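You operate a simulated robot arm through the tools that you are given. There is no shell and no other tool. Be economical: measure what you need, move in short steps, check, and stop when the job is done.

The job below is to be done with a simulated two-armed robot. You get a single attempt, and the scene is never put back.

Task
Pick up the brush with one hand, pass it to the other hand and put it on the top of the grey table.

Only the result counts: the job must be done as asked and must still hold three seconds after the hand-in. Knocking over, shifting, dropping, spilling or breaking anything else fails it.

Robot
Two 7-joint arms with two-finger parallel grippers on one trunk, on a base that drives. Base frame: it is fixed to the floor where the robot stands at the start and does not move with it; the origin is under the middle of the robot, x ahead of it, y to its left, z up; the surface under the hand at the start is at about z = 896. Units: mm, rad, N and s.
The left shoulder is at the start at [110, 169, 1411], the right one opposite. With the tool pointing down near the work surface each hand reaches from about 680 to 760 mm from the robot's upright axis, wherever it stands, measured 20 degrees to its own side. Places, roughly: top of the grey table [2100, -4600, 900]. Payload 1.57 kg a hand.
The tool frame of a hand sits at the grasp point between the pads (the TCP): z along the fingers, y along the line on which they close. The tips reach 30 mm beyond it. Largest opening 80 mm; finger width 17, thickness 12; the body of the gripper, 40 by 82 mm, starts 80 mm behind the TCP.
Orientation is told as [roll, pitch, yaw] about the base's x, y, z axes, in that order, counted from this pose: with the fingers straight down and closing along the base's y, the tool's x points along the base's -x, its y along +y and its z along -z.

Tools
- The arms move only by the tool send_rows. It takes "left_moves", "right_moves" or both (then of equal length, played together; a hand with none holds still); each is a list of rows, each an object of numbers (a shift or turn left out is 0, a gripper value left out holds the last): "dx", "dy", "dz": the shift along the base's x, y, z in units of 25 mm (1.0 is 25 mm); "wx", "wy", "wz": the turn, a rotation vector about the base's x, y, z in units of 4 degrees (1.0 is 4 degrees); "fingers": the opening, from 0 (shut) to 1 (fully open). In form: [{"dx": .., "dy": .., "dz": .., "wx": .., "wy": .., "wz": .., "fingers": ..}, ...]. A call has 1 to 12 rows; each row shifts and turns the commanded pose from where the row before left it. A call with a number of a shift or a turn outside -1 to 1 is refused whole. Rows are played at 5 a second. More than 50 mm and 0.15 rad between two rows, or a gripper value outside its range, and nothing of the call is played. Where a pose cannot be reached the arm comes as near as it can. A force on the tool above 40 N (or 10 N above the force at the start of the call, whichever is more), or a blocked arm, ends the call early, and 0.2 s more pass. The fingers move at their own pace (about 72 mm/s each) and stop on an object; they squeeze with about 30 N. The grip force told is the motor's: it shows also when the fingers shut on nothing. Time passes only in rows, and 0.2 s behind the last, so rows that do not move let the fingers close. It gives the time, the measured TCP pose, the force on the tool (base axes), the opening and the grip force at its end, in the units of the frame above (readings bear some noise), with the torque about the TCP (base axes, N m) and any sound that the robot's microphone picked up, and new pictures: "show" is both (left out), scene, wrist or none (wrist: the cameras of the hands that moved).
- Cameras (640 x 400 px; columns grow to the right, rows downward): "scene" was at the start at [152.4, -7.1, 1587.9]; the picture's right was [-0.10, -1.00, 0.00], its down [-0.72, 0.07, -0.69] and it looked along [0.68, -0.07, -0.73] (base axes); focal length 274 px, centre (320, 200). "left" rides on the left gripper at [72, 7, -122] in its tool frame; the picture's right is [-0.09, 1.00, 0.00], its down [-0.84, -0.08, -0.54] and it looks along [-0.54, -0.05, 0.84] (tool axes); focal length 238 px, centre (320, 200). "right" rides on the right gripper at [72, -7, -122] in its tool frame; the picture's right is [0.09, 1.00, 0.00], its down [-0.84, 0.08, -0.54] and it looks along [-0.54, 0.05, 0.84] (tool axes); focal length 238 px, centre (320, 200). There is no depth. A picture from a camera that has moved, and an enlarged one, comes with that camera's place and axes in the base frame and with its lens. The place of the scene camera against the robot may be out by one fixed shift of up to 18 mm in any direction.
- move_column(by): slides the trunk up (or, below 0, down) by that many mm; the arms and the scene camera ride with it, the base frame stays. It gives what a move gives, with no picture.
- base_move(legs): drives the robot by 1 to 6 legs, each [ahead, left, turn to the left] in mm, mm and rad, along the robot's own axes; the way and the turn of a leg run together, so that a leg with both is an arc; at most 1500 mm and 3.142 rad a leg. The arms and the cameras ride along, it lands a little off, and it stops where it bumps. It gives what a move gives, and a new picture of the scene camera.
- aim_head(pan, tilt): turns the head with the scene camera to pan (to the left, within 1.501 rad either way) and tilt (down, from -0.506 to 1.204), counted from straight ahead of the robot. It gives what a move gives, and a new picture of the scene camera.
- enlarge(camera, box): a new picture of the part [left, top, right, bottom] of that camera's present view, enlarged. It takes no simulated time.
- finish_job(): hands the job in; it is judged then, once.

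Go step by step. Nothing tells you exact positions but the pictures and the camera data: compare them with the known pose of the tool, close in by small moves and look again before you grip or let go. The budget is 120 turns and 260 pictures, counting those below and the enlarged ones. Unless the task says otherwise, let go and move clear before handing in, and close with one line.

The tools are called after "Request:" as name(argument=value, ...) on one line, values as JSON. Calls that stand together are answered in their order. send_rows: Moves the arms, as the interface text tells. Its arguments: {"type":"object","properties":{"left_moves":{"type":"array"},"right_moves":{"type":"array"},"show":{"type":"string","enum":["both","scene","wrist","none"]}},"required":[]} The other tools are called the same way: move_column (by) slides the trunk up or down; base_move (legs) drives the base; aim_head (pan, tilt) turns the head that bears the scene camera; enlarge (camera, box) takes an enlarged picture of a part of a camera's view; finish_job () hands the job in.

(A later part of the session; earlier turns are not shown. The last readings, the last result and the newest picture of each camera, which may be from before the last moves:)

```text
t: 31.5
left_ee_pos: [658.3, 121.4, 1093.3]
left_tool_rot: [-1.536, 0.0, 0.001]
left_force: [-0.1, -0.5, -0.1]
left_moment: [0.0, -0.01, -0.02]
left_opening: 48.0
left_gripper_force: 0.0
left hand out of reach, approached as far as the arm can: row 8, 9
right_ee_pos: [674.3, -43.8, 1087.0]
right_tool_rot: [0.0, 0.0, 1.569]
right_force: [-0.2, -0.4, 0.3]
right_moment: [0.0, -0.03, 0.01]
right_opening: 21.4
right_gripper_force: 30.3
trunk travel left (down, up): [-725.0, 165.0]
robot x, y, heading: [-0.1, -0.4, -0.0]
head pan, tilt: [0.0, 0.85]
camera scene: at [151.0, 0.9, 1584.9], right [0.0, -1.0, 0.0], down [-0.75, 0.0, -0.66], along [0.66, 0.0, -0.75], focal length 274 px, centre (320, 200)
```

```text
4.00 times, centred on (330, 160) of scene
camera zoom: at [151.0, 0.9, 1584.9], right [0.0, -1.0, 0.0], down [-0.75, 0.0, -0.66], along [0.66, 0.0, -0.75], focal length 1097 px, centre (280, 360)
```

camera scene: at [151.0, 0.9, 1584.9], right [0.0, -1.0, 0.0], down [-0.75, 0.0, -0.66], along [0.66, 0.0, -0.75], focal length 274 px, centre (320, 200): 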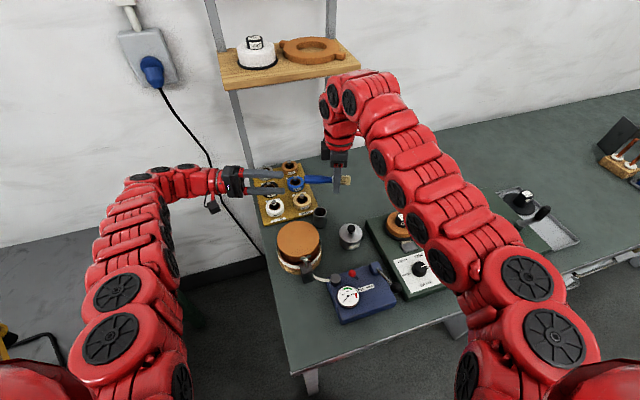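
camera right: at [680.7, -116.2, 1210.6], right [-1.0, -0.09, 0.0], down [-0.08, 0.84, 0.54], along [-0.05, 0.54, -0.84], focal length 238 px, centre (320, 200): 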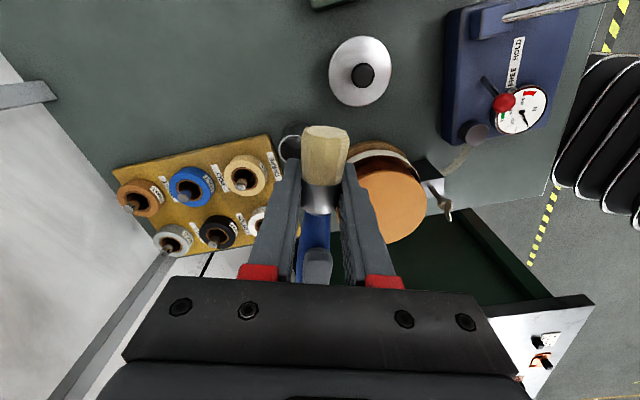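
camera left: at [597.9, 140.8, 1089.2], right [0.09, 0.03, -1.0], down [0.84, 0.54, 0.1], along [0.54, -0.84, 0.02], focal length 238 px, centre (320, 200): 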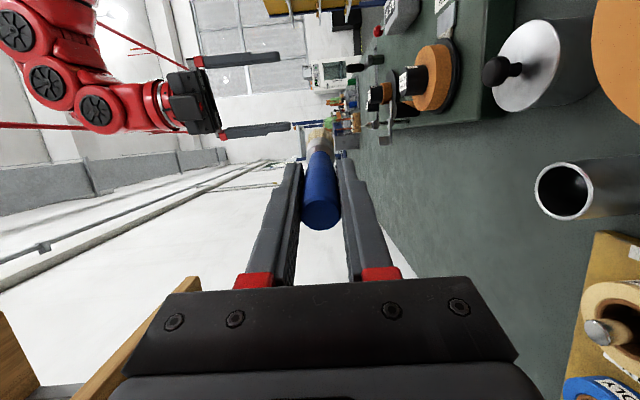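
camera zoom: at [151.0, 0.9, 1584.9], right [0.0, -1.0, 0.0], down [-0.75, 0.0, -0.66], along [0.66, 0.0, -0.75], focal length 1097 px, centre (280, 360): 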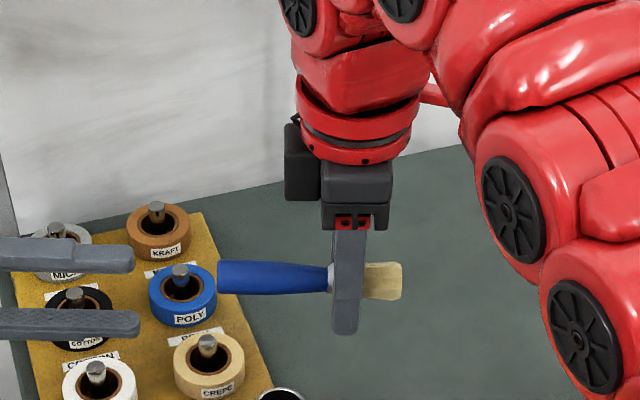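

The handover succeeded: only the right hand holds the brush. I turn the left hand back to pointing down and bring the right hand back to its own side, raised.

Request:
send_rows(left_moves=[{"wx": 1, "dz": 0.2}, {"wx": 1, "dz": 0.2, "dy": 0.3}, {"wx": 1, "dz": 0.2, "dy": 0.3}, {"wx": 1, "dz": 0.2, "dy": 0.3}, {"wx": 1, "dz": 0.2, "dy": 0.3}, {"wx": 1, "dz": 0.2, "dy": 0.3}, {"wx": 1, "dy": 0.3}, {"wx": 1, "dy": 0.3}, {"wx": 1, "dy": 0.3}, {"wx": 1, "dy": 0.3}, {"wx": 1, "dy": 0.3}, {"wx": 1, "dy": 0.3}], right_moves=[{"dz": 0.5}, {"dz": 0.5}, {"dz": 0.5}, {"dz": 0.5}, {"dz": 0.3}, {"dy": -0.8, "dx": -0.1}, {"dy": -0.8, "dx": -0.1}, {"dy": -0.8, "dx": -0.1}, {"dy": -0.8, "dx": -0.1}, {"dy": -0.8, "dx": -0.1}, {"dy": -0.8, "dx": -0.1}, {"dy": -0.8, "dx": -0.1}], show="none")

Request:
send_rows(left_moves=[{"wx": 1, "dy": 0.3}, {"wx": 1, "dy": 0.3}, {"wx": 1, "dy": 0.3}, {"wx": 1, "dy": 0.3}, {"wx": 1, "dy": 0.3}, {"wx": 1, "dy": 0.3}, {"wx": 1, "dy": 0.3}, {"wx": 1, "dy": 0.3}, {"wx": 1, "dy": 0.3}, {"wx": 1}], show="scene")

Request:
aim_head(pan=-1.0, tilt=0.3)

Request:
aim_head(pan=-1.5, tilt=0.4)

```text
t: 34.1
left_ee_pos: [657.6, 203.2, 1120.8]
left_tool_rot: [-0.697, 0.0, -0.002]
left_force: [-0.1, 0.2, 0.1]
left_moment: [0.0, 0.0, 0.07]
left_opening: 47.9
left_gripper_force: 0.1
right_ee_pos: [657.2, -185.5, 1146.5]
right_tool_rot: [0.0, -0.003, 1.57]
right_force: [-0.6, -0.4, 0.3]
right_moment: [-0.03, -0.03, 0.0]
right_opening: 21.6
right_gripper_force: 30.5
trunk travel left (down, up): [-725.0, 165.0]
robot x, y, heading: [0.4, -0.5, 0.007]
head pan, tilt: [0.0, 0.85]
```

```text
t: 36.3
left_ee_pos: [658.2, 271.9, 1119.4]
left_tool_rot: [0.001, 0.0, 0.0]
left_force: [0.3, 0.1, 1.0]
left_moment: [0.03, 0.0, 0.03]
left_opening: 48.1
left_gripper_force: 0.0
right_ee_pos: [657.9, -184.2, 1146.5]
right_tool_rot: [0.001, 0.0, 1.569]
right_force: [-0.1, 1.1, 0.0]
right_moment: [0.01, -0.04, 0.0]
right_opening: 21.7
right_gripper_force: 29.6
trunk travel left (down, up): [-725.0, 165.0]
robot x, y, heading: [0.4, -0.4, -0.001]
head pan, tilt: [0.0, 0.85]
camera scene: at [151.0, 0.0, 1584.9], right [0.0, -1.0, 0.0], down [-0.75, 0.0, -0.66], along [0.66, 0.0, -0.75], focal length 274 px, centre (320, 200)
```

scene: 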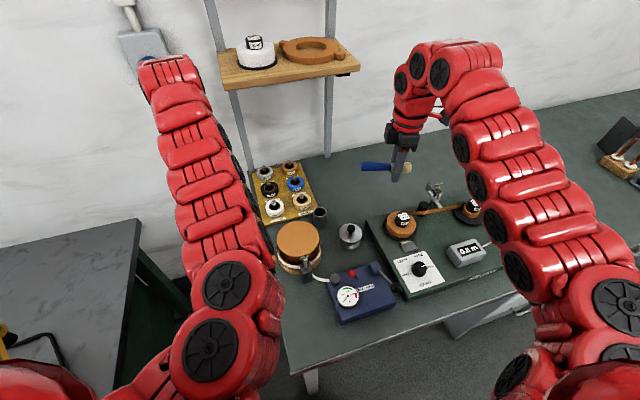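

```text
t: 37.6
left_ee_pos: [657.6, 272.7, 1119.0]
left_tool_rot: [0.001, 0.001, -0.001]
left_force: [-0.3, -0.2, -0.9]
left_moment: [0.01, 0.03, 0.02]
left_opening: 48.0
left_gripper_force: 0.0
right_ee_pos: [658.3, -183.2, 1147.1]
right_tool_rot: [0.0, 0.0, 1.569]
right_force: [-1.2, -0.8, -0.1]
right_moment: [-0.03, 0.03, 0.01]
right_opening: 21.5
right_gripper_force: 30.1
trunk travel left (down, up): [-725.0, 165.0]
robot x, y, heading: [2.3, 2.4, -0.006]
head pan, tilt: [-1.0, 0.3]
camera scene: at [123.3, -77.7, 1633.3], right [-0.84, -0.54, 0.0], down [-0.16, 0.25, -0.96], along [0.52, -0.8, -0.3], focal length 274 px, centre (320, 200)
```

scene: 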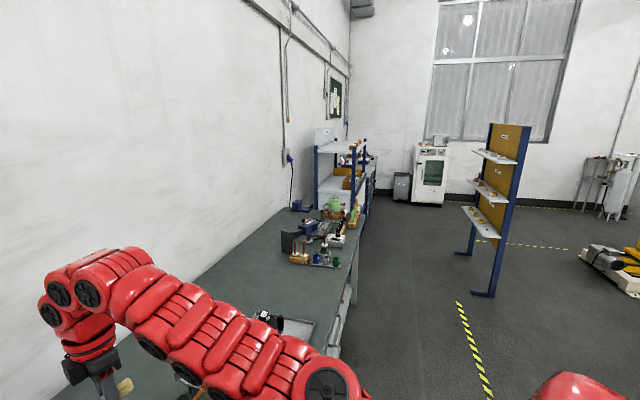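

```text
t: 38.5
left_ee_pos: [657.9, 273.1, 1119.2]
left_tool_rot: [-0.001, 0.0, 0.001]
left_force: [-0.5, -1.1, -0.2]
left_moment: [0.02, 0.02, -0.05]
left_opening: 47.8
left_gripper_force: 0.0
right_ee_pos: [658.0, -182.9, 1145.9]
right_tool_rot: [-0.001, 0.0, 1.57]
right_force: [-0.5, 0.4, -1.5]
right_moment: [-0.02, 0.0, 0.03]
right_opening: 21.2
right_gripper_force: 30.1
trunk travel left (down, up): [-725.0, 165.0]
robot x, y, heading: [0.4, -2.7, 0.002]
head pan, tilt: [-1.499, 0.4]
camera scene: at [79.6, -91.6, 1624.1], right [-1.0, -0.07, 0.0], down [-0.03, 0.39, -0.92], along [0.07, -0.92, -0.39], focal length 274 px, centre (320, 200)
```

scene: 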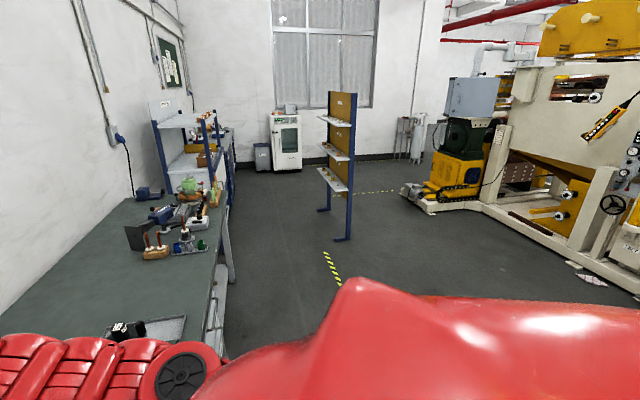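

The grey table should lie past the blue shelf rack on the right side, around column 218 row 131 here. I enlarge there to identify it and the route.

Request:
enlarge(camera="scene", box=[110, 80, 290, 193])

Request:
enlarge(camera="scene", box=[100, 160, 400, 347])

```text
3.54 times, centred on (200, 136) of scene
camera zoom: at [79.6, -91.6, 1624.1], right [-1.0, -0.07, 0.0], down [-0.03, 0.39, -0.92], along [0.07, -0.92, -0.39], focal length 971 px, centre (745, 425)
```

zoom: 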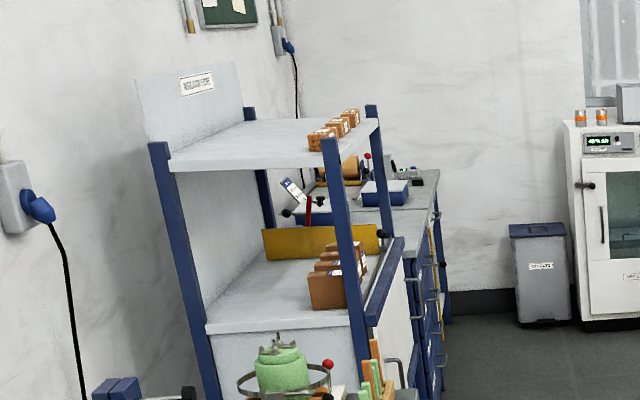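

```text
2.13 times, centred on (250, 254) of scene
camera zoom: at [79.6, -91.6, 1624.1], right [-1.0, -0.07, 0.0], down [-0.03, 0.39, -0.92], along [0.07, -0.92, -0.39], focal length 585 px, centre (469, 86)
```

zoom: 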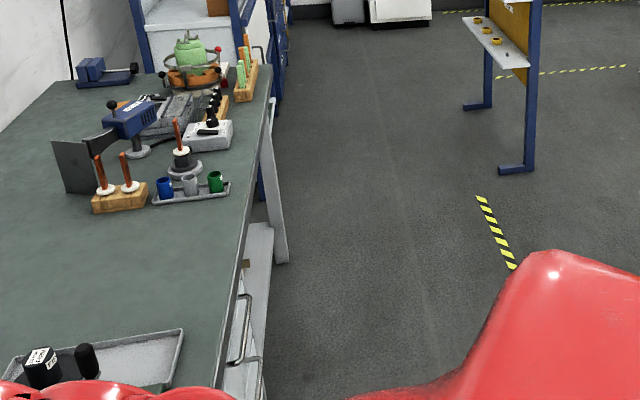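

The grey-topped table with blue drawers is past the rack, centred ~4.9 m along the wall line, and a free-standing shelf stands between; I will go round the room side of that shelf. First I back off the bench diagonally into free floor.

Request:
base_move(legs=[[-300, -500, 0]])

Request:
aim_head(pan=-1.5, tilt=0.6)

```text
t: 41.8
left_ee_pos: [359.4, -214.4, 1120.0]
left_tool_rot: [0.001, 0.001, 0.012]
left_force: [1.2, -0.3, 0.7]
left_moment: [0.03, -0.03, 0.04]
left_opening: 48.0
left_gripper_force: 0.0
right_ee_pos: [364.4, -669.8, 1146.7]
right_tool_rot: [0.001, 0.002, 1.581]
right_force: [-0.4, 0.6, -1.3]
right_moment: [-0.04, 0.04, 0.01]
right_opening: 21.5
right_gripper_force: 30.2
trunk travel left (down, up): [-725.0, 165.0]
robot x, y, heading: [-296.7, -494.1, 0.008]
head pan, tilt: [-1.499, 0.4]
camera scene: at [-214.1, -584.4, 1624.0], right [-1.0, -0.08, 0.0], down [-0.03, 0.39, -0.92], along [0.08, -0.92, -0.39], focal length 274 px, centre (320, 200)
```

scene: 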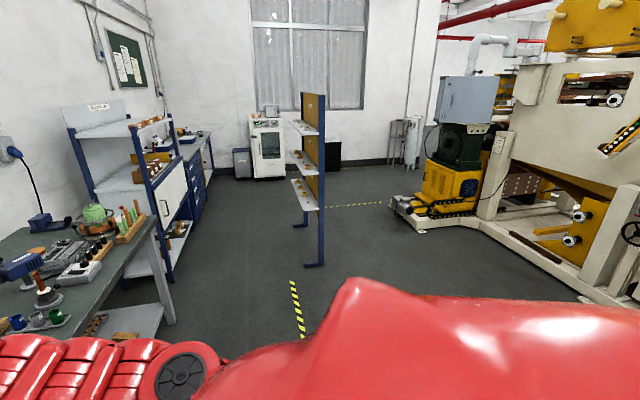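

```text
t: 42.5
left_ee_pos: [359.7, -215.6, 1119.7]
left_tool_rot: [0.001, 0.0, 0.011]
left_force: [0.3, 0.2, 0.2]
left_moment: [-0.01, -0.03, 0.04]
left_opening: 47.8
left_gripper_force: 0.1
right_ee_pos: [365.5, -669.9, 1145.4]
right_tool_rot: [0.0, 0.0, 1.581]
right_force: [-0.5, 0.4, -0.4]
right_moment: [0.03, 0.02, 0.0]
right_opening: 21.2
right_gripper_force: 30.1
trunk travel left (down, up): [-725.0, 165.0]
robot x, y, heading: [-292.7, -493.9, 0.008]
head pan, tilt: [-1.499, 0.6]
camera scene: at [-214.9, -580.7, 1605.9], right [-1.0, -0.08, 0.0], down [-0.05, 0.56, -0.83], along [0.07, -0.82, -0.56], focal length 274 px, centre (320, 200)
```

scene: 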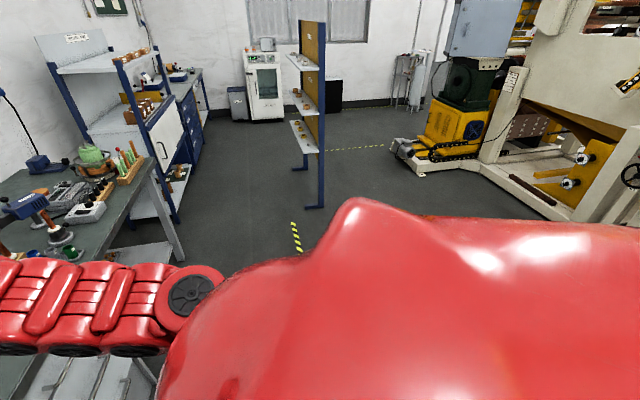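

The stand's feet re-measure at about [30, -2790] and [300, -3595], so my route on its room side is clear. I turn to face along the bench line and look ahead.

Request:
base_move(legs=[[0, 0, -1.254]])

Request:
aim_head(pan=-0.4, tilt=0.4)

```text
t: 46.1
left_ee_pos: [156.6, -1044.2, 1119.1]
left_tool_rot: [0.0, -0.001, -1.277]
left_force: [0.6, 0.3, -1.0]
left_moment: [0.0, 0.02, 0.0]
left_opening: 47.8
left_gripper_force: 0.0
right_ee_pos: [-280.0, -1177.6, 1146.2]
right_tool_rot: [0.001, 0.0, 0.293]
right_force: [-0.5, -0.5, -1.0]
right_moment: [0.0, 0.01, -0.02]
right_opening: 21.4
right_gripper_force: 30.1
trunk travel left (down, up): [-725.0, 165.0]
robot x, y, heading: [-291.5, -496.9, -1.279]
head pan, tilt: [-1.499, 0.6]
camera scene: at [-361.7, -601.7, 1605.8], right [-0.36, 0.93, 0.0], down [0.53, 0.2, -0.83], along [-0.77, -0.29, -0.56], focal length 274 px, centre (320, 200)
```

scene: 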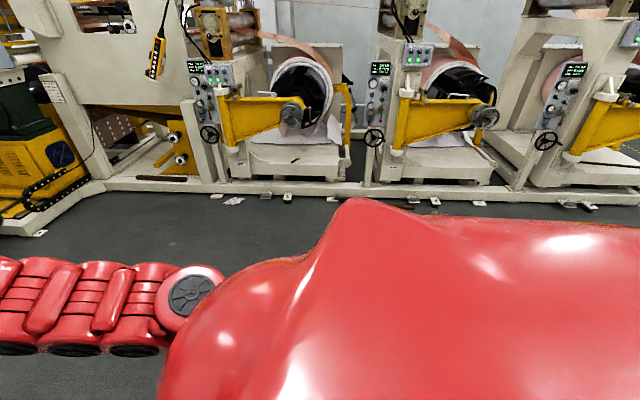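

```text
t: 47.5
left_ee_pos: [156.0, -1045.3, 1119.2]
left_tool_rot: [-0.002, 0.001, -1.277]
left_force: [0.1, -0.1, 0.5]
left_moment: [-0.06, 0.0, -0.02]
left_opening: 48.0
left_gripper_force: 0.0
right_ee_pos: [-280.4, -1176.9, 1145.6]
right_tool_rot: [0.0, 0.0, 0.291]
right_force: [0.4, 0.9, -0.5]
right_moment: [-0.03, -0.02, -0.02]
right_opening: 21.4
right_gripper_force: 30.0
trunk travel left (down, up): [-725.0, 165.0]
robot x, y, heading: [-292.8, -492.3, -1.277]
head pan, tilt: [-0.4, 0.4]
camera scene: at [-289.1, -662.3, 1624.0], right [-0.99, 0.11, 0.0], down [0.04, 0.39, -0.92], along [-0.1, -0.92, -0.39], focal length 274 px, centre (320, 200)
```

scene: 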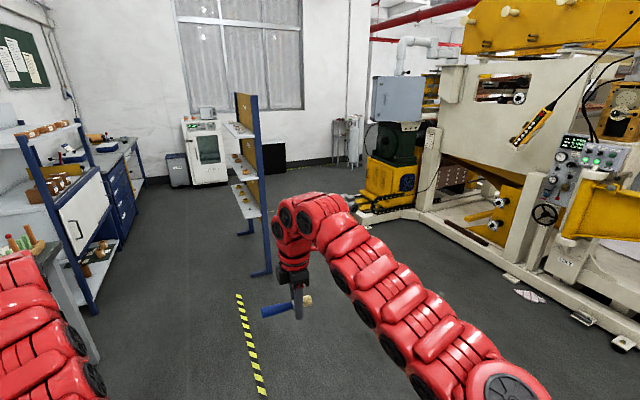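

The corridor between the stand and the machine line is about 1.6 m wide; I drive to its middle in two legs and recheck.

Request:
base_move(legs=[[621, -568, 0], [621, -568, 0]])

```text
t: 55.9
left_ee_pos: [-545.4, -2521.5, 1118.9]
left_tool_rot: [-0.002, -0.001, -1.241]
left_force: [-0.7, 0.9, -1.1]
left_moment: [0.04, 0.01, 0.02]
left_opening: 48.1
left_gripper_force: 0.0
right_ee_pos: [-975.5, -2669.3, 1146.2]
right_tool_rot: [-0.001, 0.002, 0.327]
right_force: [1.0, -0.5, 0.8]
right_moment: [0.0, 0.01, 0.01]
right_opening: 21.3
right_gripper_force: 30.2
trunk travel left (down, up): [-725.0, 165.0]
robot x, y, heading: [-1015.2, -1991.1, -1.239]
head pan, tilt: [-0.4, 0.4]
camera scene: at [-1004.3, -2156.0, 1624.1], right [-1.0, 0.07, 0.0], down [0.03, 0.39, -0.92], along [-0.06, -0.92, -0.39], focal length 274 px, centre (320, 200)
```

scene: 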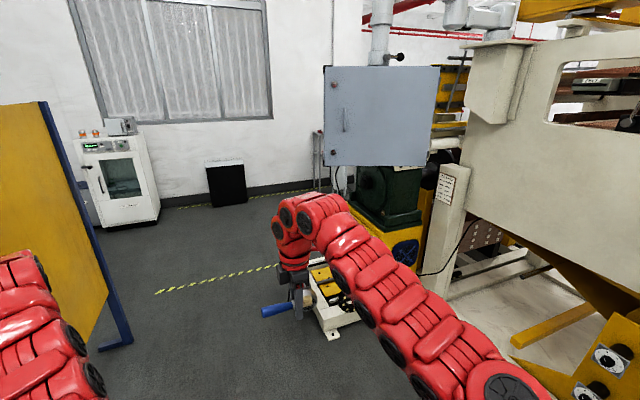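

Measured: stand panel at ~1.1 m and the machine's motor base at ~2.5 m from the bench line, and I'm at 1.84 m. I drive straight on to be past the stand.

Request:
base_move(legs=[[1400, 40, 0]])

Request:
aim_head(pan=0.6, tilt=0.5)

```text
t: 62.9
left_ee_pos: [5.1, -3789.9, 1120.3]
left_tool_rot: [0.001, 0.001, -1.187]
left_force: [1.2, 0.2, 0.2]
left_moment: [0.04, 0.05, 0.01]
left_opening: 48.2
left_gripper_force: 0.1
right_ee_pos: [-418.5, -3959.3, 1146.9]
right_tool_rot: [0.0, 0.001, 0.381]
right_force: [-0.2, 0.0, -0.5]
right_moment: [-0.01, 0.02, -0.02]
right_opening: 21.4
right_gripper_force: 30.1
trunk travel left (down, up): [-725.0, 165.0]
robot x, y, heading: [-491.3, -3277.6, -1.191]
head pan, tilt: [-0.4, 0.4]
camera scene: at [-472.3, -3446.9, 1624.1], right [-1.0, 0.02, 0.0], down [0.01, 0.39, -0.92], along [-0.02, -0.92, -0.39], focal length 274 px, centre (320, 200)
```

scene: 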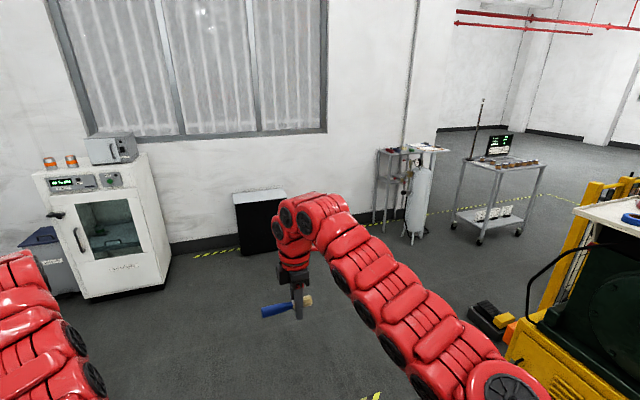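

```text
t: 64.1
left_ee_pos: [4.9, -3790.2, 1119.1]
left_tool_rot: [0.0, 0.001, -1.187]
left_force: [-0.3, 1.0, 0.0]
left_moment: [-0.01, -0.01, 0.0]
left_opening: 48.1
left_gripper_force: 0.0
right_ee_pos: [-417.7, -3958.6, 1146.1]
right_tool_rot: [0.0, 0.001, 0.38]
right_force: [0.5, 0.0, -0.7]
right_moment: [-0.02, 0.0, -0.02]
right_opening: 21.3
right_gripper_force: 30.4
trunk travel left (down, up): [-725.0, 165.0]
robot x, y, heading: [-490.5, -3279.4, -1.185]
head pan, tilt: [0.6, 0.499]
camera scene: at [-394.9, -3405.0, 1614.9], right [-0.56, -0.83, 0.0], down [-0.4, 0.27, -0.88], along [0.73, -0.49, -0.48], focal length 274 px, centre (320, 200)
```

scene: 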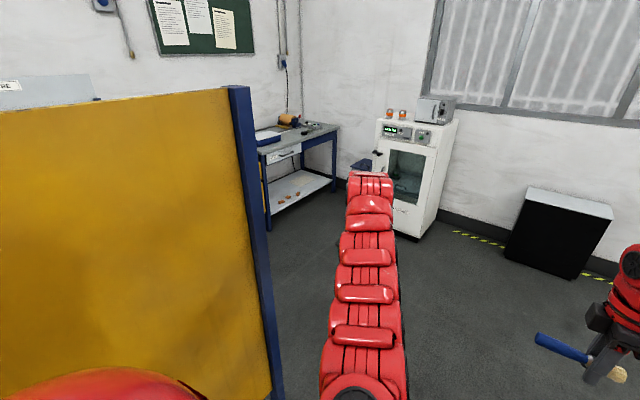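

I'm abreast of the stand's far end; the grey-topped table with blue legs lies ahead-left, and a white cabinet ahead. I drive past the stand and turn to face the table.

Request:
base_move(legs=[[1379, -77, 0], [0, 0, 1.51]])

Request:
aim_head(pan=-0.3, tilt=0.4)

```text
t: 74.8
left_ee_pos: [505.5, -4150.6, 1119.9]
left_tool_rot: [0.001, 0.001, 0.325]
left_force: [0.2, 0.3, 0.6]
left_moment: [0.0, 0.02, 0.01]
left_opening: 47.7
left_gripper_force: 0.0
right_ee_pos: [650.9, -4580.6, 1146.3]
right_tool_rot: [-0.001, -0.001, 1.896]
right_force: [0.3, 0.8, -0.8]
right_moment: [-0.03, -0.01, 0.03]
right_opening: 21.0
right_gripper_force: 29.8
trunk travel left (down, up): [-725.0, 165.0]
robot x, y, heading: [-33.2, -4618.7, 0.324]
head pan, tilt: [0.6, 0.499]
camera scene: at [92.9, -4519.1, 1614.9], right [0.8, -0.6, 0.0], down [-0.29, -0.38, -0.88], along [0.53, 0.7, -0.48], focal length 274 px, centre (320, 200)
```

scene: 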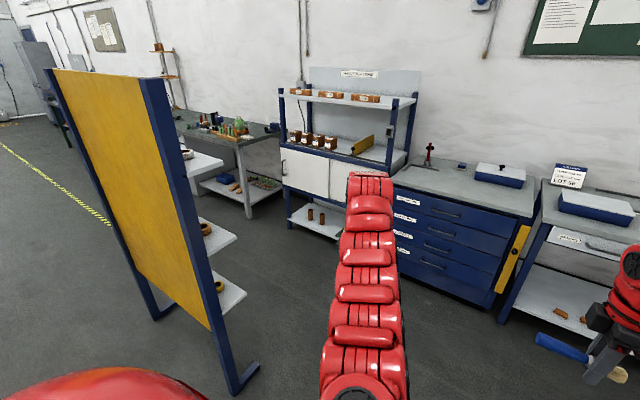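

```text
t: 76.0
left_ee_pos: [506.2, -4150.3, 1119.2]
left_tool_rot: [0.0, -0.001, 0.326]
left_force: [-0.5, 0.9, -0.4]
left_moment: [0.03, -0.02, 0.0]
left_opening: 47.9
left_gripper_force: 0.1
right_ee_pos: [651.2, -4582.6, 1145.7]
right_tool_rot: [0.0, 0.0, 1.898]
right_force: [-0.1, -0.4, -0.6]
right_moment: [-0.04, -0.01, -0.02]
right_opening: 21.5
right_gripper_force: 30.6
trunk travel left (down, up): [-725.0, 165.0]
robot x, y, heading: [-33.3, -4617.6, 0.325]
head pan, tilt: [-0.3, 0.4]
camera scene: at [130.8, -4589.4, 1624.0], right [0.03, -1.0, 0.0], down [-0.39, -0.01, -0.92], along [0.92, 0.02, -0.39], focal length 274 px, centre (320, 200)
```

scene: 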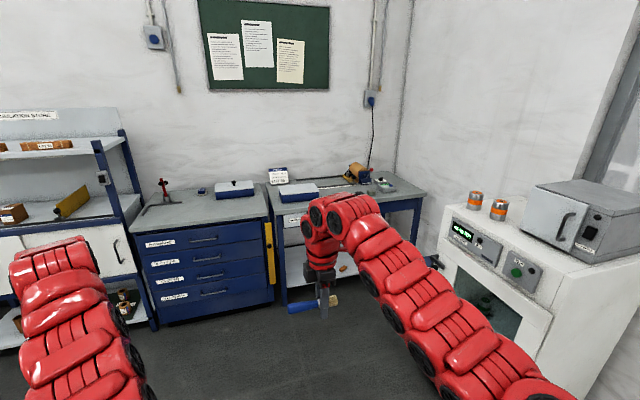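

Projecting [2100, -4600, 900] falls on the right-hand table with open lower shelf (with the sign, blue box, reel), so that is the grey table. I enlarge it to find a free spot.

Request:
enlarge(camera="scene", box=[240, 140, 440, 265])

```text
3.20 times, centred on (340, 202) of scene
camera zoom: at [130.8, -4589.4, 1624.0], right [0.03, -1.0, 0.0], down [-0.39, -0.01, -0.92], along [0.92, 0.02, -0.39], focal length 877 px, centre (256, 192)
```

zoom: 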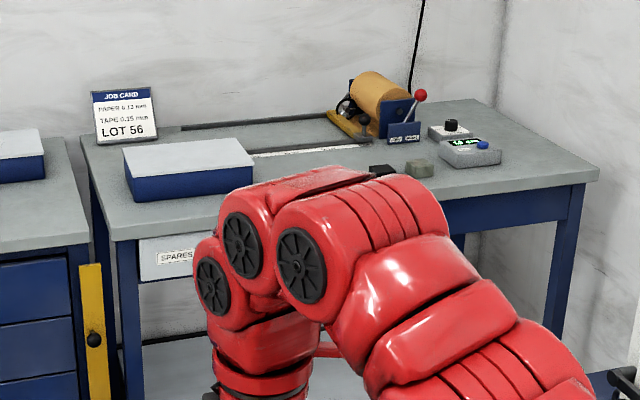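

Table top spans roughly from [1600,-4290] to [1940,-5300] at the front; the free front strip is between the blue box and the small blocks at right. I approach part-way, keeping clear of the cabinet, and look from closer.

Request:
base_move(legs=[[500, -454, 0], [300, 0, 0]])

Request:
aim_head(pan=-0.15, tilt=0.7)

Request:
enlarge(camera="right", box=[0, 0, 640, 400])

```text
t: 81.4
left_ee_pos: [1409.7, -4346.6, 1120.0]
left_tool_rot: [0.0, 0.0, 0.307]
left_force: [0.4, 0.5, -0.3]
left_moment: [-0.02, 0.04, 0.03]
left_opening: 48.3
left_gripper_force: 0.0
right_ee_pos: [1545.6, -4782.5, 1146.7]
right_tool_rot: [0.0, 0.001, 1.876]
right_force: [0.2, 0.6, 0.1]
right_moment: [-0.02, -0.02, 0.04]
right_opening: 21.6
right_gripper_force: 30.2
trunk travel left (down, up): [-725.0, 165.0]
robot x, y, heading: [865.1, -4803.9, 0.31]
head pan, tilt: [-0.3, 0.4]
camera scene: at [1025.0, -4780.0, 1624.2], right [0.01, -1.0, 0.0], down [-0.39, 0.0, -0.92], along [0.92, 0.01, -0.39], focal length 274 px, centre (320, 200)
```

scene: 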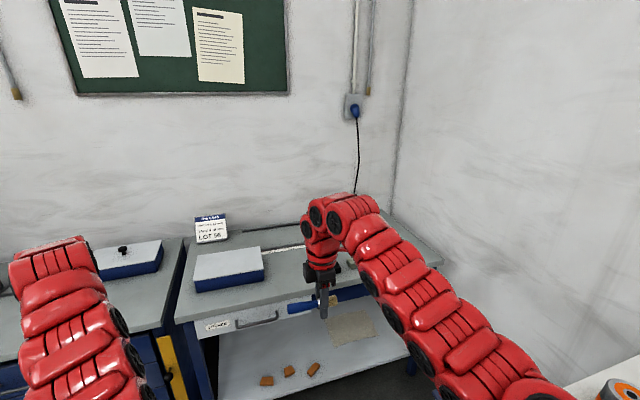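

```text
t: 82.2
left_ee_pos: [1408.3, -4347.0, 1119.5]
left_tool_rot: [0.0, 0.0, 0.306]
left_force: [0.1, -0.3, 0.3]
left_moment: [-0.02, 0.01, 0.04]
left_opening: 47.9
left_gripper_force: 0.0
right_ee_pos: [1547.0, -4780.6, 1145.7]
right_tool_rot: [-0.001, -0.001, 1.878]
right_force: [-0.5, -0.5, -0.2]
right_moment: [0.01, -0.01, -0.01]
right_opening: 21.3
right_gripper_force: 30.1
trunk travel left (down, up): [-725.0, 165.0]
robot x, y, heading: [867.1, -4806.3, 0.31]
head pan, tilt: [-0.15, 0.7]
camera scene: at [1017.1, -4767.1, 1597.2], right [0.16, -0.99, 0.0], down [-0.64, -0.1, -0.77], along [0.76, 0.12, -0.64], focal length 274 px, centre (320, 200)
```

scene: 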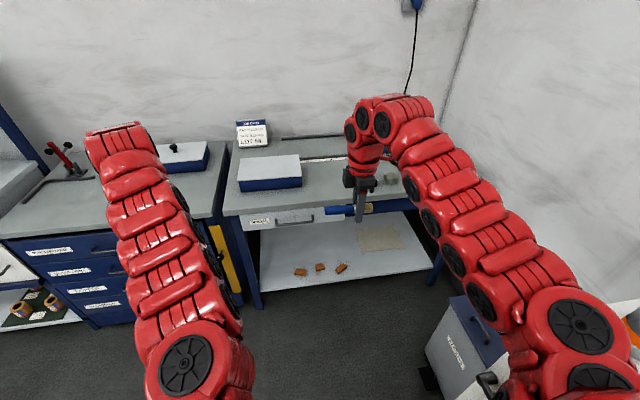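

```text
1.00 times, centred on (320, 200) of right (not enlarged: the box is as wide or as high as the picture)
camera zoom: at [1575.3, -4848.9, 1269.5], right [-0.92, -0.39, 0.0], down [-0.33, 0.77, 0.54], along [-0.21, 0.5, -0.84], focal length 238 px, centre (320, 200)
```

zoom: 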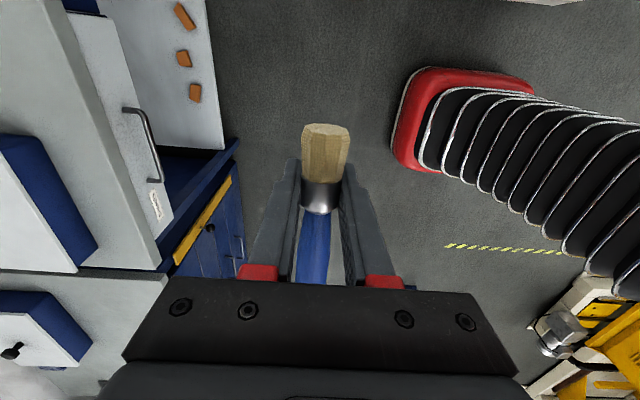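

The way is clear, bin and cabinet are well to the right. The table's front edge seems a bit further than first measured, so I advance 250 mm and re-measure edge and height with the wrist camera.

Request:
base_move(legs=[[250, 0, 0.012]])

Request:
enlarge(camera="right", box=[0, 0, 640, 400])

Request:
enlarge(camera="left", box=[0, 0, 640, 400])

```text
t: 84.0
left_ee_pos: [1640.1, -4265.0, 1119.8]
left_tool_rot: [-0.001, 0.0, 0.318]
left_force: [0.9, -0.8, -1.0]
left_moment: [-0.02, 0.02, 0.0]
left_opening: 48.0
left_gripper_force: 0.1
right_ee_pos: [1782.2, -4697.5, 1146.6]
right_tool_rot: [0.001, 0.001, 1.887]
right_force: [0.1, -0.6, -0.4]
right_moment: [-0.02, -0.01, -0.01]
right_opening: 21.3
right_gripper_force: 30.4
trunk travel left (down, up): [-725.0, 165.0]
robot x, y, heading: [1098.9, -4729.2, 0.312]
head pan, tilt: [-0.15, 0.7]
camera scene: at [1252.9, -4689.2, 1597.3], right [0.17, -0.99, 0.0], down [-0.63, -0.11, -0.77], along [0.75, 0.13, -0.64], focal length 274 px, centre (320, 200)
```

scene: 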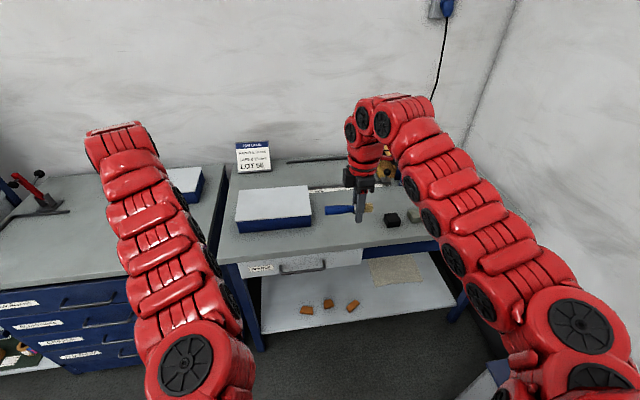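

```text
1.00 times, centred on (320, 200) of right (not enlarged: the box is as wide or as high as the picture)
camera zoom: at [1812.1, -4765.4, 1269.9], right [-0.92, -0.4, 0.0], down [-0.33, 0.77, 0.54], along [-0.21, 0.5, -0.84], focal length 238 px, centre (320, 200)
```

zoom: 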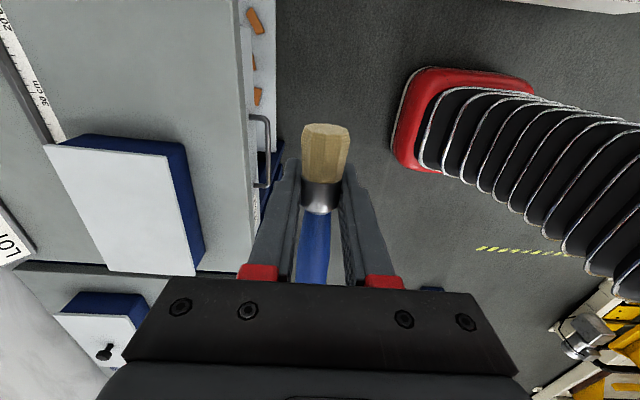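

```text
1.00 times, centred on (320, 200) of left (not enlarged: the box is as wide or as high as the picture)
camera zoom: at [1569.3, -4281.6, 1243.1], right [-0.22, 0.97, 0.0], down [0.82, 0.19, 0.54], along [0.53, 0.12, -0.84], focal length 238 px, centre (320, 200)
```

zoom: 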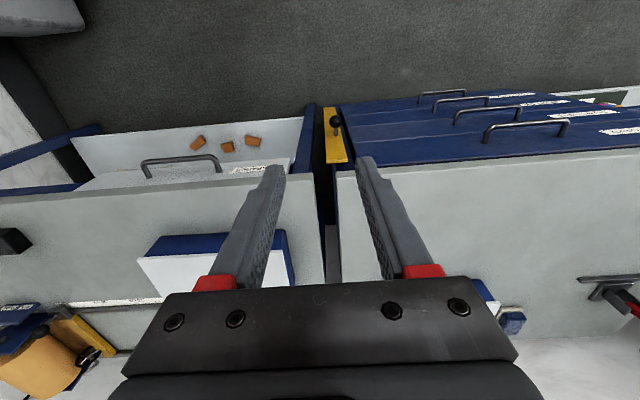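

Edge of the table is at about 110–125 mm ahead of the right hand's position; a free spot lies right of the blue box and left of the black block. I drive 192 mm ahead and 60 mm right, putting the brush above that spot.

Request:
base_move(legs=[[192, -60, 0.01]])

Request:
enlarge(camera="right", box=[0, 0, 640, 400])

```text
t: 85.7
left_ee_pos: [1841.3, -4252.7, 1119.9]
left_tool_rot: [0.001, -0.001, 0.329]
left_force: [-0.4, -0.3, 0.2]
left_moment: [0.02, 0.03, -0.01]
left_opening: 47.7
left_gripper_force: 0.0
right_ee_pos: [1989.9, -4682.3, 1147.6]
right_tool_rot: [-0.001, -0.001, 1.899]
right_force: [-0.4, -0.6, -0.2]
right_moment: [-0.02, 0.0, -0.01]
right_opening: 21.3
right_gripper_force: 30.1
trunk travel left (down, up): [-725.0, 165.0]
robot x, y, heading: [1308.6, -4725.1, 0.326]
head pan, tilt: [-0.15, 0.7]
camera scene: at [1458.6, -4681.5, 1597.3], right [0.18, -0.98, 0.0], down [-0.63, -0.11, -0.77], along [0.75, 0.14, -0.64], focal length 274 px, centre (320, 200)
```

scene: 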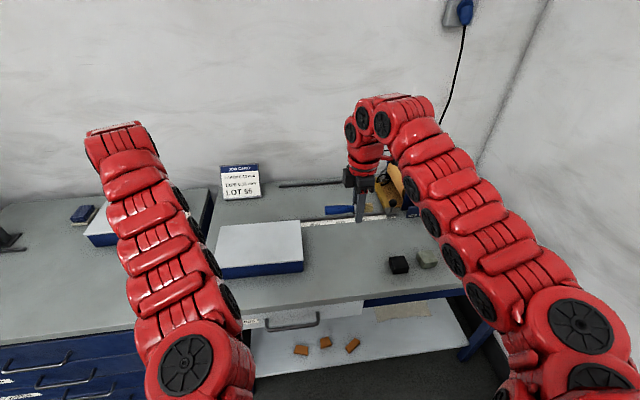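

```text
1.00 times, centred on (320, 200) of right (not enlarged: the box is as wide or as high as the picture)
camera zoom: at [2018.5, -4751.1, 1269.9], right [-0.91, -0.41, 0.0], down [-0.34, 0.77, 0.54], along [-0.22, 0.49, -0.84], focal length 238 px, centre (320, 200)
```

zoom: 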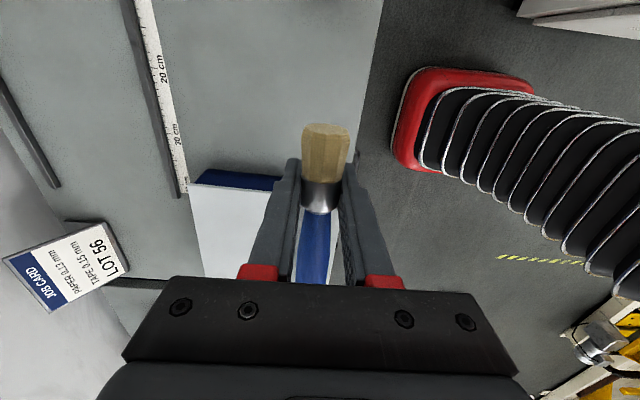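

The right hand is over the free spot (about 100 mm inside the table's edge, ~45 mm clear of the blue box and more of the black block). I lower it to about z 960 and check.

Request:
send_rows(right_moves=[{"dz": -0.9, "dx": 0.1, "dy": 0.03}, {"dz": -0.9, "dx": 0.1, "dy": 0.03}, {"dz": -0.9, "dx": 0.1, "dy": 0.03}, {"dz": -0.9, "dx": 0.1, "dy": 0.03}, {"dz": -0.9, "dx": 0.1, "dy": 0.03}, {"dz": -0.9, "dx": 0.1, "dy": 0.03}, {"dz": -0.9}, {"dz": -0.9}, {}])

Request:
enlarge(camera="scene", box=[270, 150, 470, 275])

```text
t: 87.7
left_ee_pos: [1841.0, -4252.6, 1121.1]
left_tool_rot: [-0.001, 0.0, 0.329]
left_force: [-0.5, 0.3, -0.2]
left_moment: [0.01, -0.01, 0.0]
left_opening: 48.1
left_gripper_force: 0.1
right_ee_pos: [2001.8, -4677.0, 966.6]
right_tool_rot: [-0.002, 0.0, 1.9]
right_force: [-0.6, 0.3, -1.1]
right_moment: [-0.01, -0.03, -0.01]
right_opening: 21.3
right_gripper_force: 29.9
trunk travel left (down, up): [-725.0, 165.0]
robot x, y, heading: [1308.9, -4721.3, 0.326]
head pan, tilt: [-0.15, 0.7]
camera scene: at [1459.0, -4681.4, 1597.2], right [0.18, -0.98, 0.0], down [-0.63, -0.11, -0.76], along [0.75, 0.14, -0.64], focal length 274 px, centre (320, 200)
camera right: at [2032.2, -4744.7, 1090.2], right [-0.91, -0.41, 0.0], down [-0.34, 0.77, 0.54], along [-0.22, 0.5, -0.84], focal length 238 px, centre (320, 200)
```

scene: 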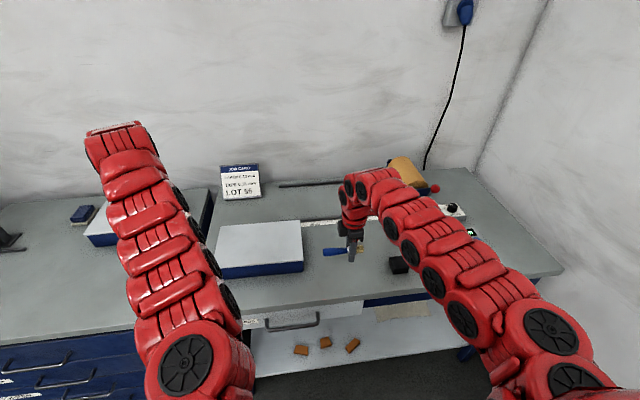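
right: 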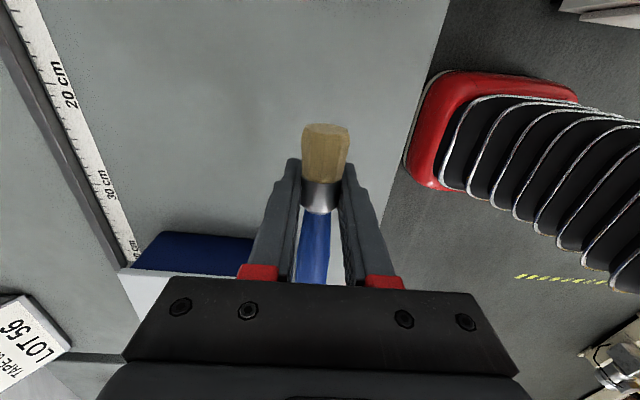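

```text
3.20 times, centred on (370, 212) of scene
camera zoom: at [1459.0, -4681.4, 1597.2], right [0.18, -0.98, 0.0], down [-0.63, -0.11, -0.76], along [0.75, 0.14, -0.64], focal length 877 px, centre (160, 160)
```

zoom: 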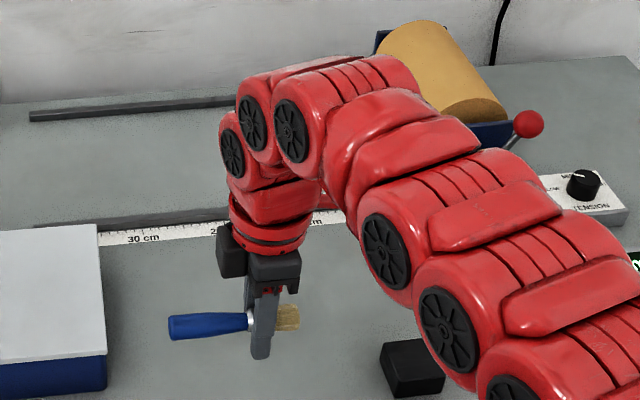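

Clear of the box and block. I lower 30 mm more, then feel for the table in small steps.

Request:
send_rows(right_moves=[{"dz": -0.6}, {"dz": -0.6}, {"dz": -0.1}, {}], show="wrist")

Request:
enlarge(camera="scene", box=[290, 200, 450, 300])

```text
t: 88.7
left_ee_pos: [1840.3, -4252.1, 1119.9]
left_tool_rot: [0.001, 0.0, 0.33]
left_force: [-0.4, -0.2, 0.5]
left_moment: [0.0, 0.03, -0.03]
left_opening: 47.9
left_gripper_force: 0.0
right_ee_pos: [2004.3, -4679.6, 933.8]
right_tool_rot: [0.001, 0.002, 1.899]
right_force: [-0.2, 0.3, -0.5]
right_moment: [-0.02, -0.01, 0.0]
right_opening: 21.2
right_gripper_force: 29.1
trunk travel left (down, up): [-725.0, 165.0]
robot x, y, heading: [1306.4, -4722.6, 0.33]
head pan, tilt: [-0.15, 0.7]
camera right: at [2033.4, -4745.4, 1057.0], right [-0.91, -0.41, 0.0], down [-0.34, 0.77, 0.54], along [-0.22, 0.49, -0.84], focal length 238 px, centre (320, 200)
```

right: 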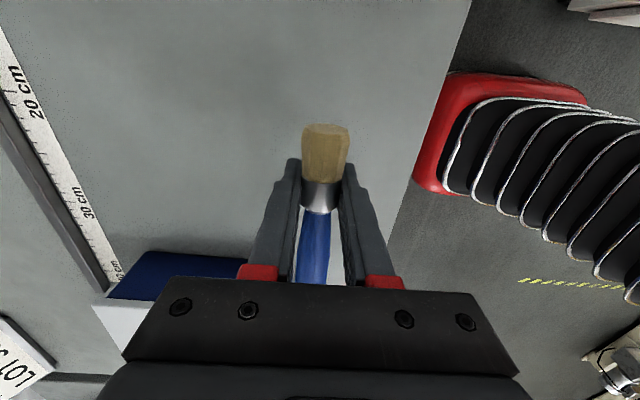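

```text
4.00 times, centred on (370, 250) of scene
camera zoom: at [1459.3, -4681.4, 1597.2], right [0.18, -0.98, 0.0], down [-0.63, -0.11, -0.76], along [0.75, 0.14, -0.64], focal length 1097 px, centre (120, 0)
```

zoom: 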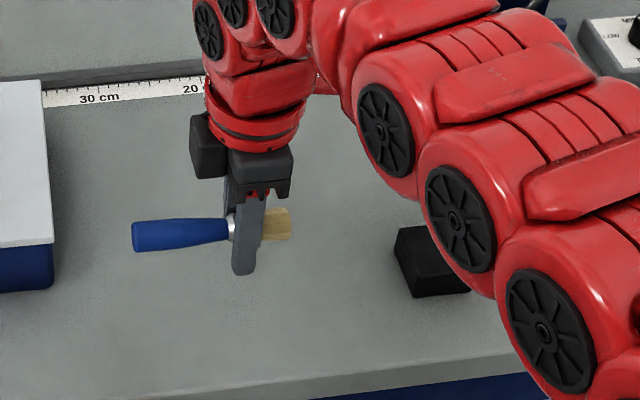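

Using the ruler's 10 cm marks as a scale, the tabletop comes out near z ≈ 850, so the tips are still ~50 mm above it. I lower 35 mm, then continue in fine steps.

Request:
send_rows(right_moves=[{"dz": -0.5}, {"dz": -0.5}, {"dz": -0.4}, {}], show="wrist")

Request:
enlarge(camera="scene", box=[290, 200, 450, 300])

```text
t: 89.7
left_ee_pos: [1841.6, -4252.4, 1120.4]
left_tool_rot: [0.001, 0.001, 0.331]
left_force: [-0.6, 0.2, 0.4]
left_moment: [0.01, -0.02, 0.02]
left_opening: 47.9
left_gripper_force: 0.1
right_ee_pos: [2003.5, -4681.3, 899.0]
right_tool_rot: [0.0, 0.001, 1.899]
right_force: [0.5, 0.0, -0.1]
right_moment: [-0.02, 0.05, -0.02]
right_opening: 21.6
right_gripper_force: 30.5
trunk travel left (down, up): [-725.0, 165.0]
robot x, y, heading: [1309.6, -4722.4, 0.333]
head pan, tilt: [-0.15, 0.7]
camera right: at [2034.3, -4746.9, 1021.8], right [-0.91, -0.41, 0.0], down [-0.34, 0.77, 0.54], along [-0.22, 0.49, -0.84], focal length 238 px, centre (320, 200)
```

right: 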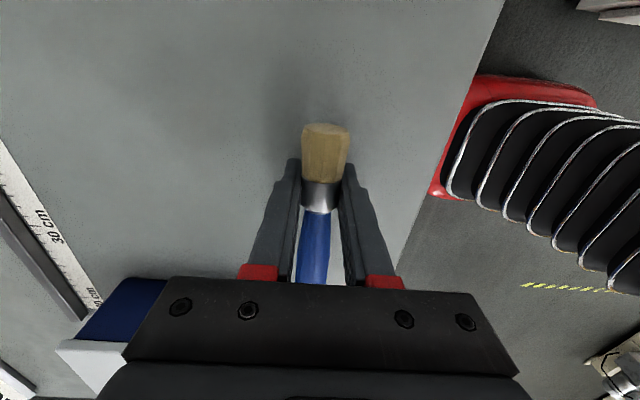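

```text
4.00 times, centred on (370, 250) of scene
camera zoom: at [1459.2, -4681.4, 1597.2], right [0.18, -0.98, 0.0], down [-0.63, -0.11, -0.76], along [0.75, 0.14, -0.64], focal length 1097 px, centre (120, 0)
```

zoom: 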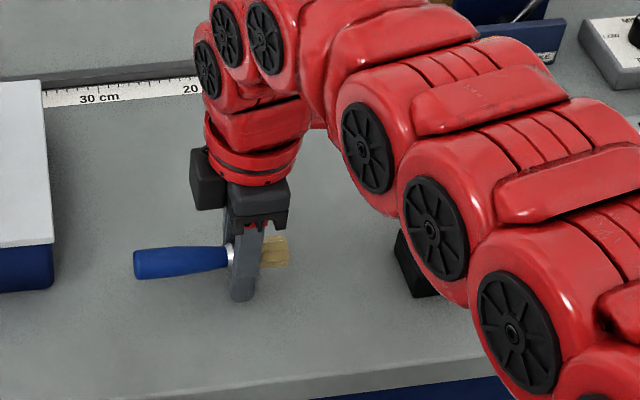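

The contact shadow is closing under the fingertips. I go down in 2.5 mm steps now.

Request:
send_rows(right_moves=[{"dz": -0.2}, {"dz": -0.1}, {"dz": -0.1}, {}], show="none")

Request:
enlarge(camera="scene", box=[310, 240, 390, 290])

```text
t: 90.7
left_ee_pos: [1840.5, -4252.4, 1120.3]
left_tool_rot: [0.0, 0.0, 0.33]
left_force: [-0.7, 0.7, 0.8]
left_moment: [-0.03, 0.0, 0.01]
left_opening: 48.1
left_gripper_force: 0.1
right_ee_pos: [2004.8, -4679.1, 889.7]
right_tool_rot: [-0.003, -0.001, 1.9]
right_force: [0.3, -1.1, 7.7]
right_moment: [-0.06, 0.13, -0.07]
right_opening: 21.3
right_gripper_force: 30.0
trunk travel left (down, up): [-725.0, 165.0]
robot x, y, heading: [1303.5, -4721.2, 0.33]
head pan, tilt: [-0.15, 0.7]
```

```text
8.00 times, centred on (350, 265) of scene
camera zoom: at [1458.1, -4681.6, 1597.4], right [0.18, -0.98, 0.0], down [-0.63, -0.11, -0.77], along [0.75, 0.14, -0.64], focal length 2194 px, centre (80, -320)
```

zoom: 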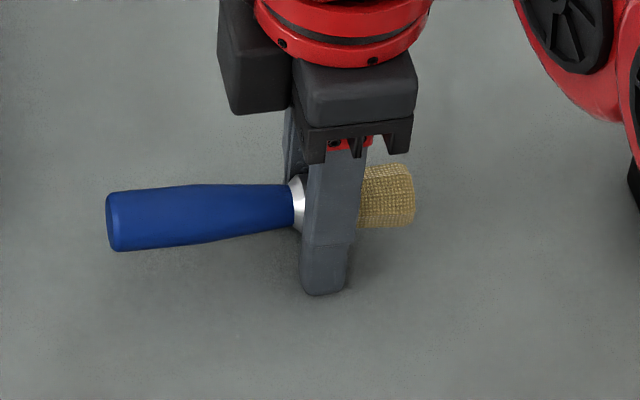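

The tips touch the table (7.7 N, so the top is at ~z 860), leaving the brush about 18 mm above it. I raise a hair and ease the fingers open slightly, so the brush settles between them without rolling.

Request:
send_rows(right_moves=[{"dz": 0.06}, {"fingers": 0.29}, {"fingers": 0.31}, {"fingers": 0.33}, {"fingers": 0.35}, {}, {}, {}], show="wrist")

Request:
enlarge(camera="scene", box=[310, 240, 390, 290])

```text
t: 92.5
left_ee_pos: [1842.1, -4253.2, 1120.1]
left_tool_rot: [0.001, 0.001, 0.33]
left_force: [-0.8, -0.3, 0.0]
left_moment: [0.0, -0.02, 0.02]
left_opening: 47.8
left_gripper_force: 0.1
right_ee_pos: [2005.1, -4679.6, 890.9]
right_tool_rot: [-0.001, 0.001, 1.899]
right_force: [0.4, 0.5, 0.1]
right_moment: [-0.04, 0.02, 0.0]
right_opening: 28.1
right_gripper_force: 0.0
trunk travel left (down, up): [-725.0, 165.0]
robot x, y, heading: [1306.0, -4725.4, 0.331]
head pan, tilt: [-0.15, 0.7]
camera right: at [2035.2, -4746.5, 1014.0], right [-0.91, -0.41, 0.0], down [-0.34, 0.77, 0.54], along [-0.22, 0.49, -0.84], focal length 238 px, centre (320, 200)
```

right: 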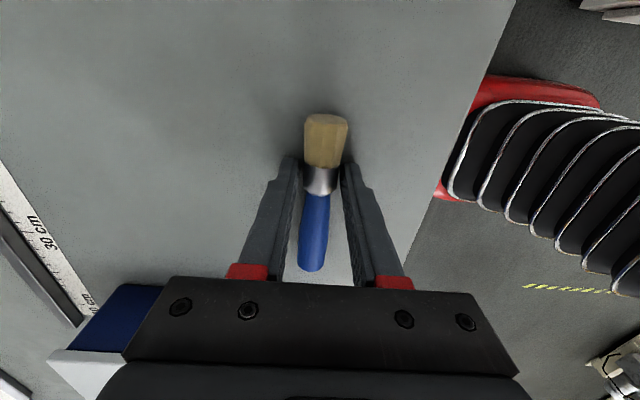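

```text
8.00 times, centred on (350, 265) of scene
camera zoom: at [1459.2, -4681.4, 1597.2], right [0.18, -0.98, 0.0], down [-0.63, -0.11, -0.76], along [0.75, 0.14, -0.64], focal length 2194 px, centre (80, -320)
```

zoom: 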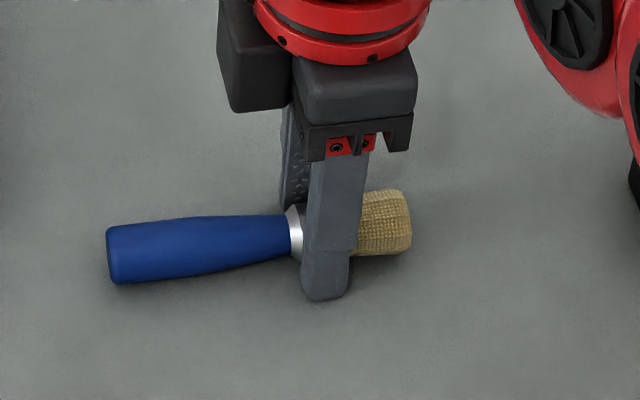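

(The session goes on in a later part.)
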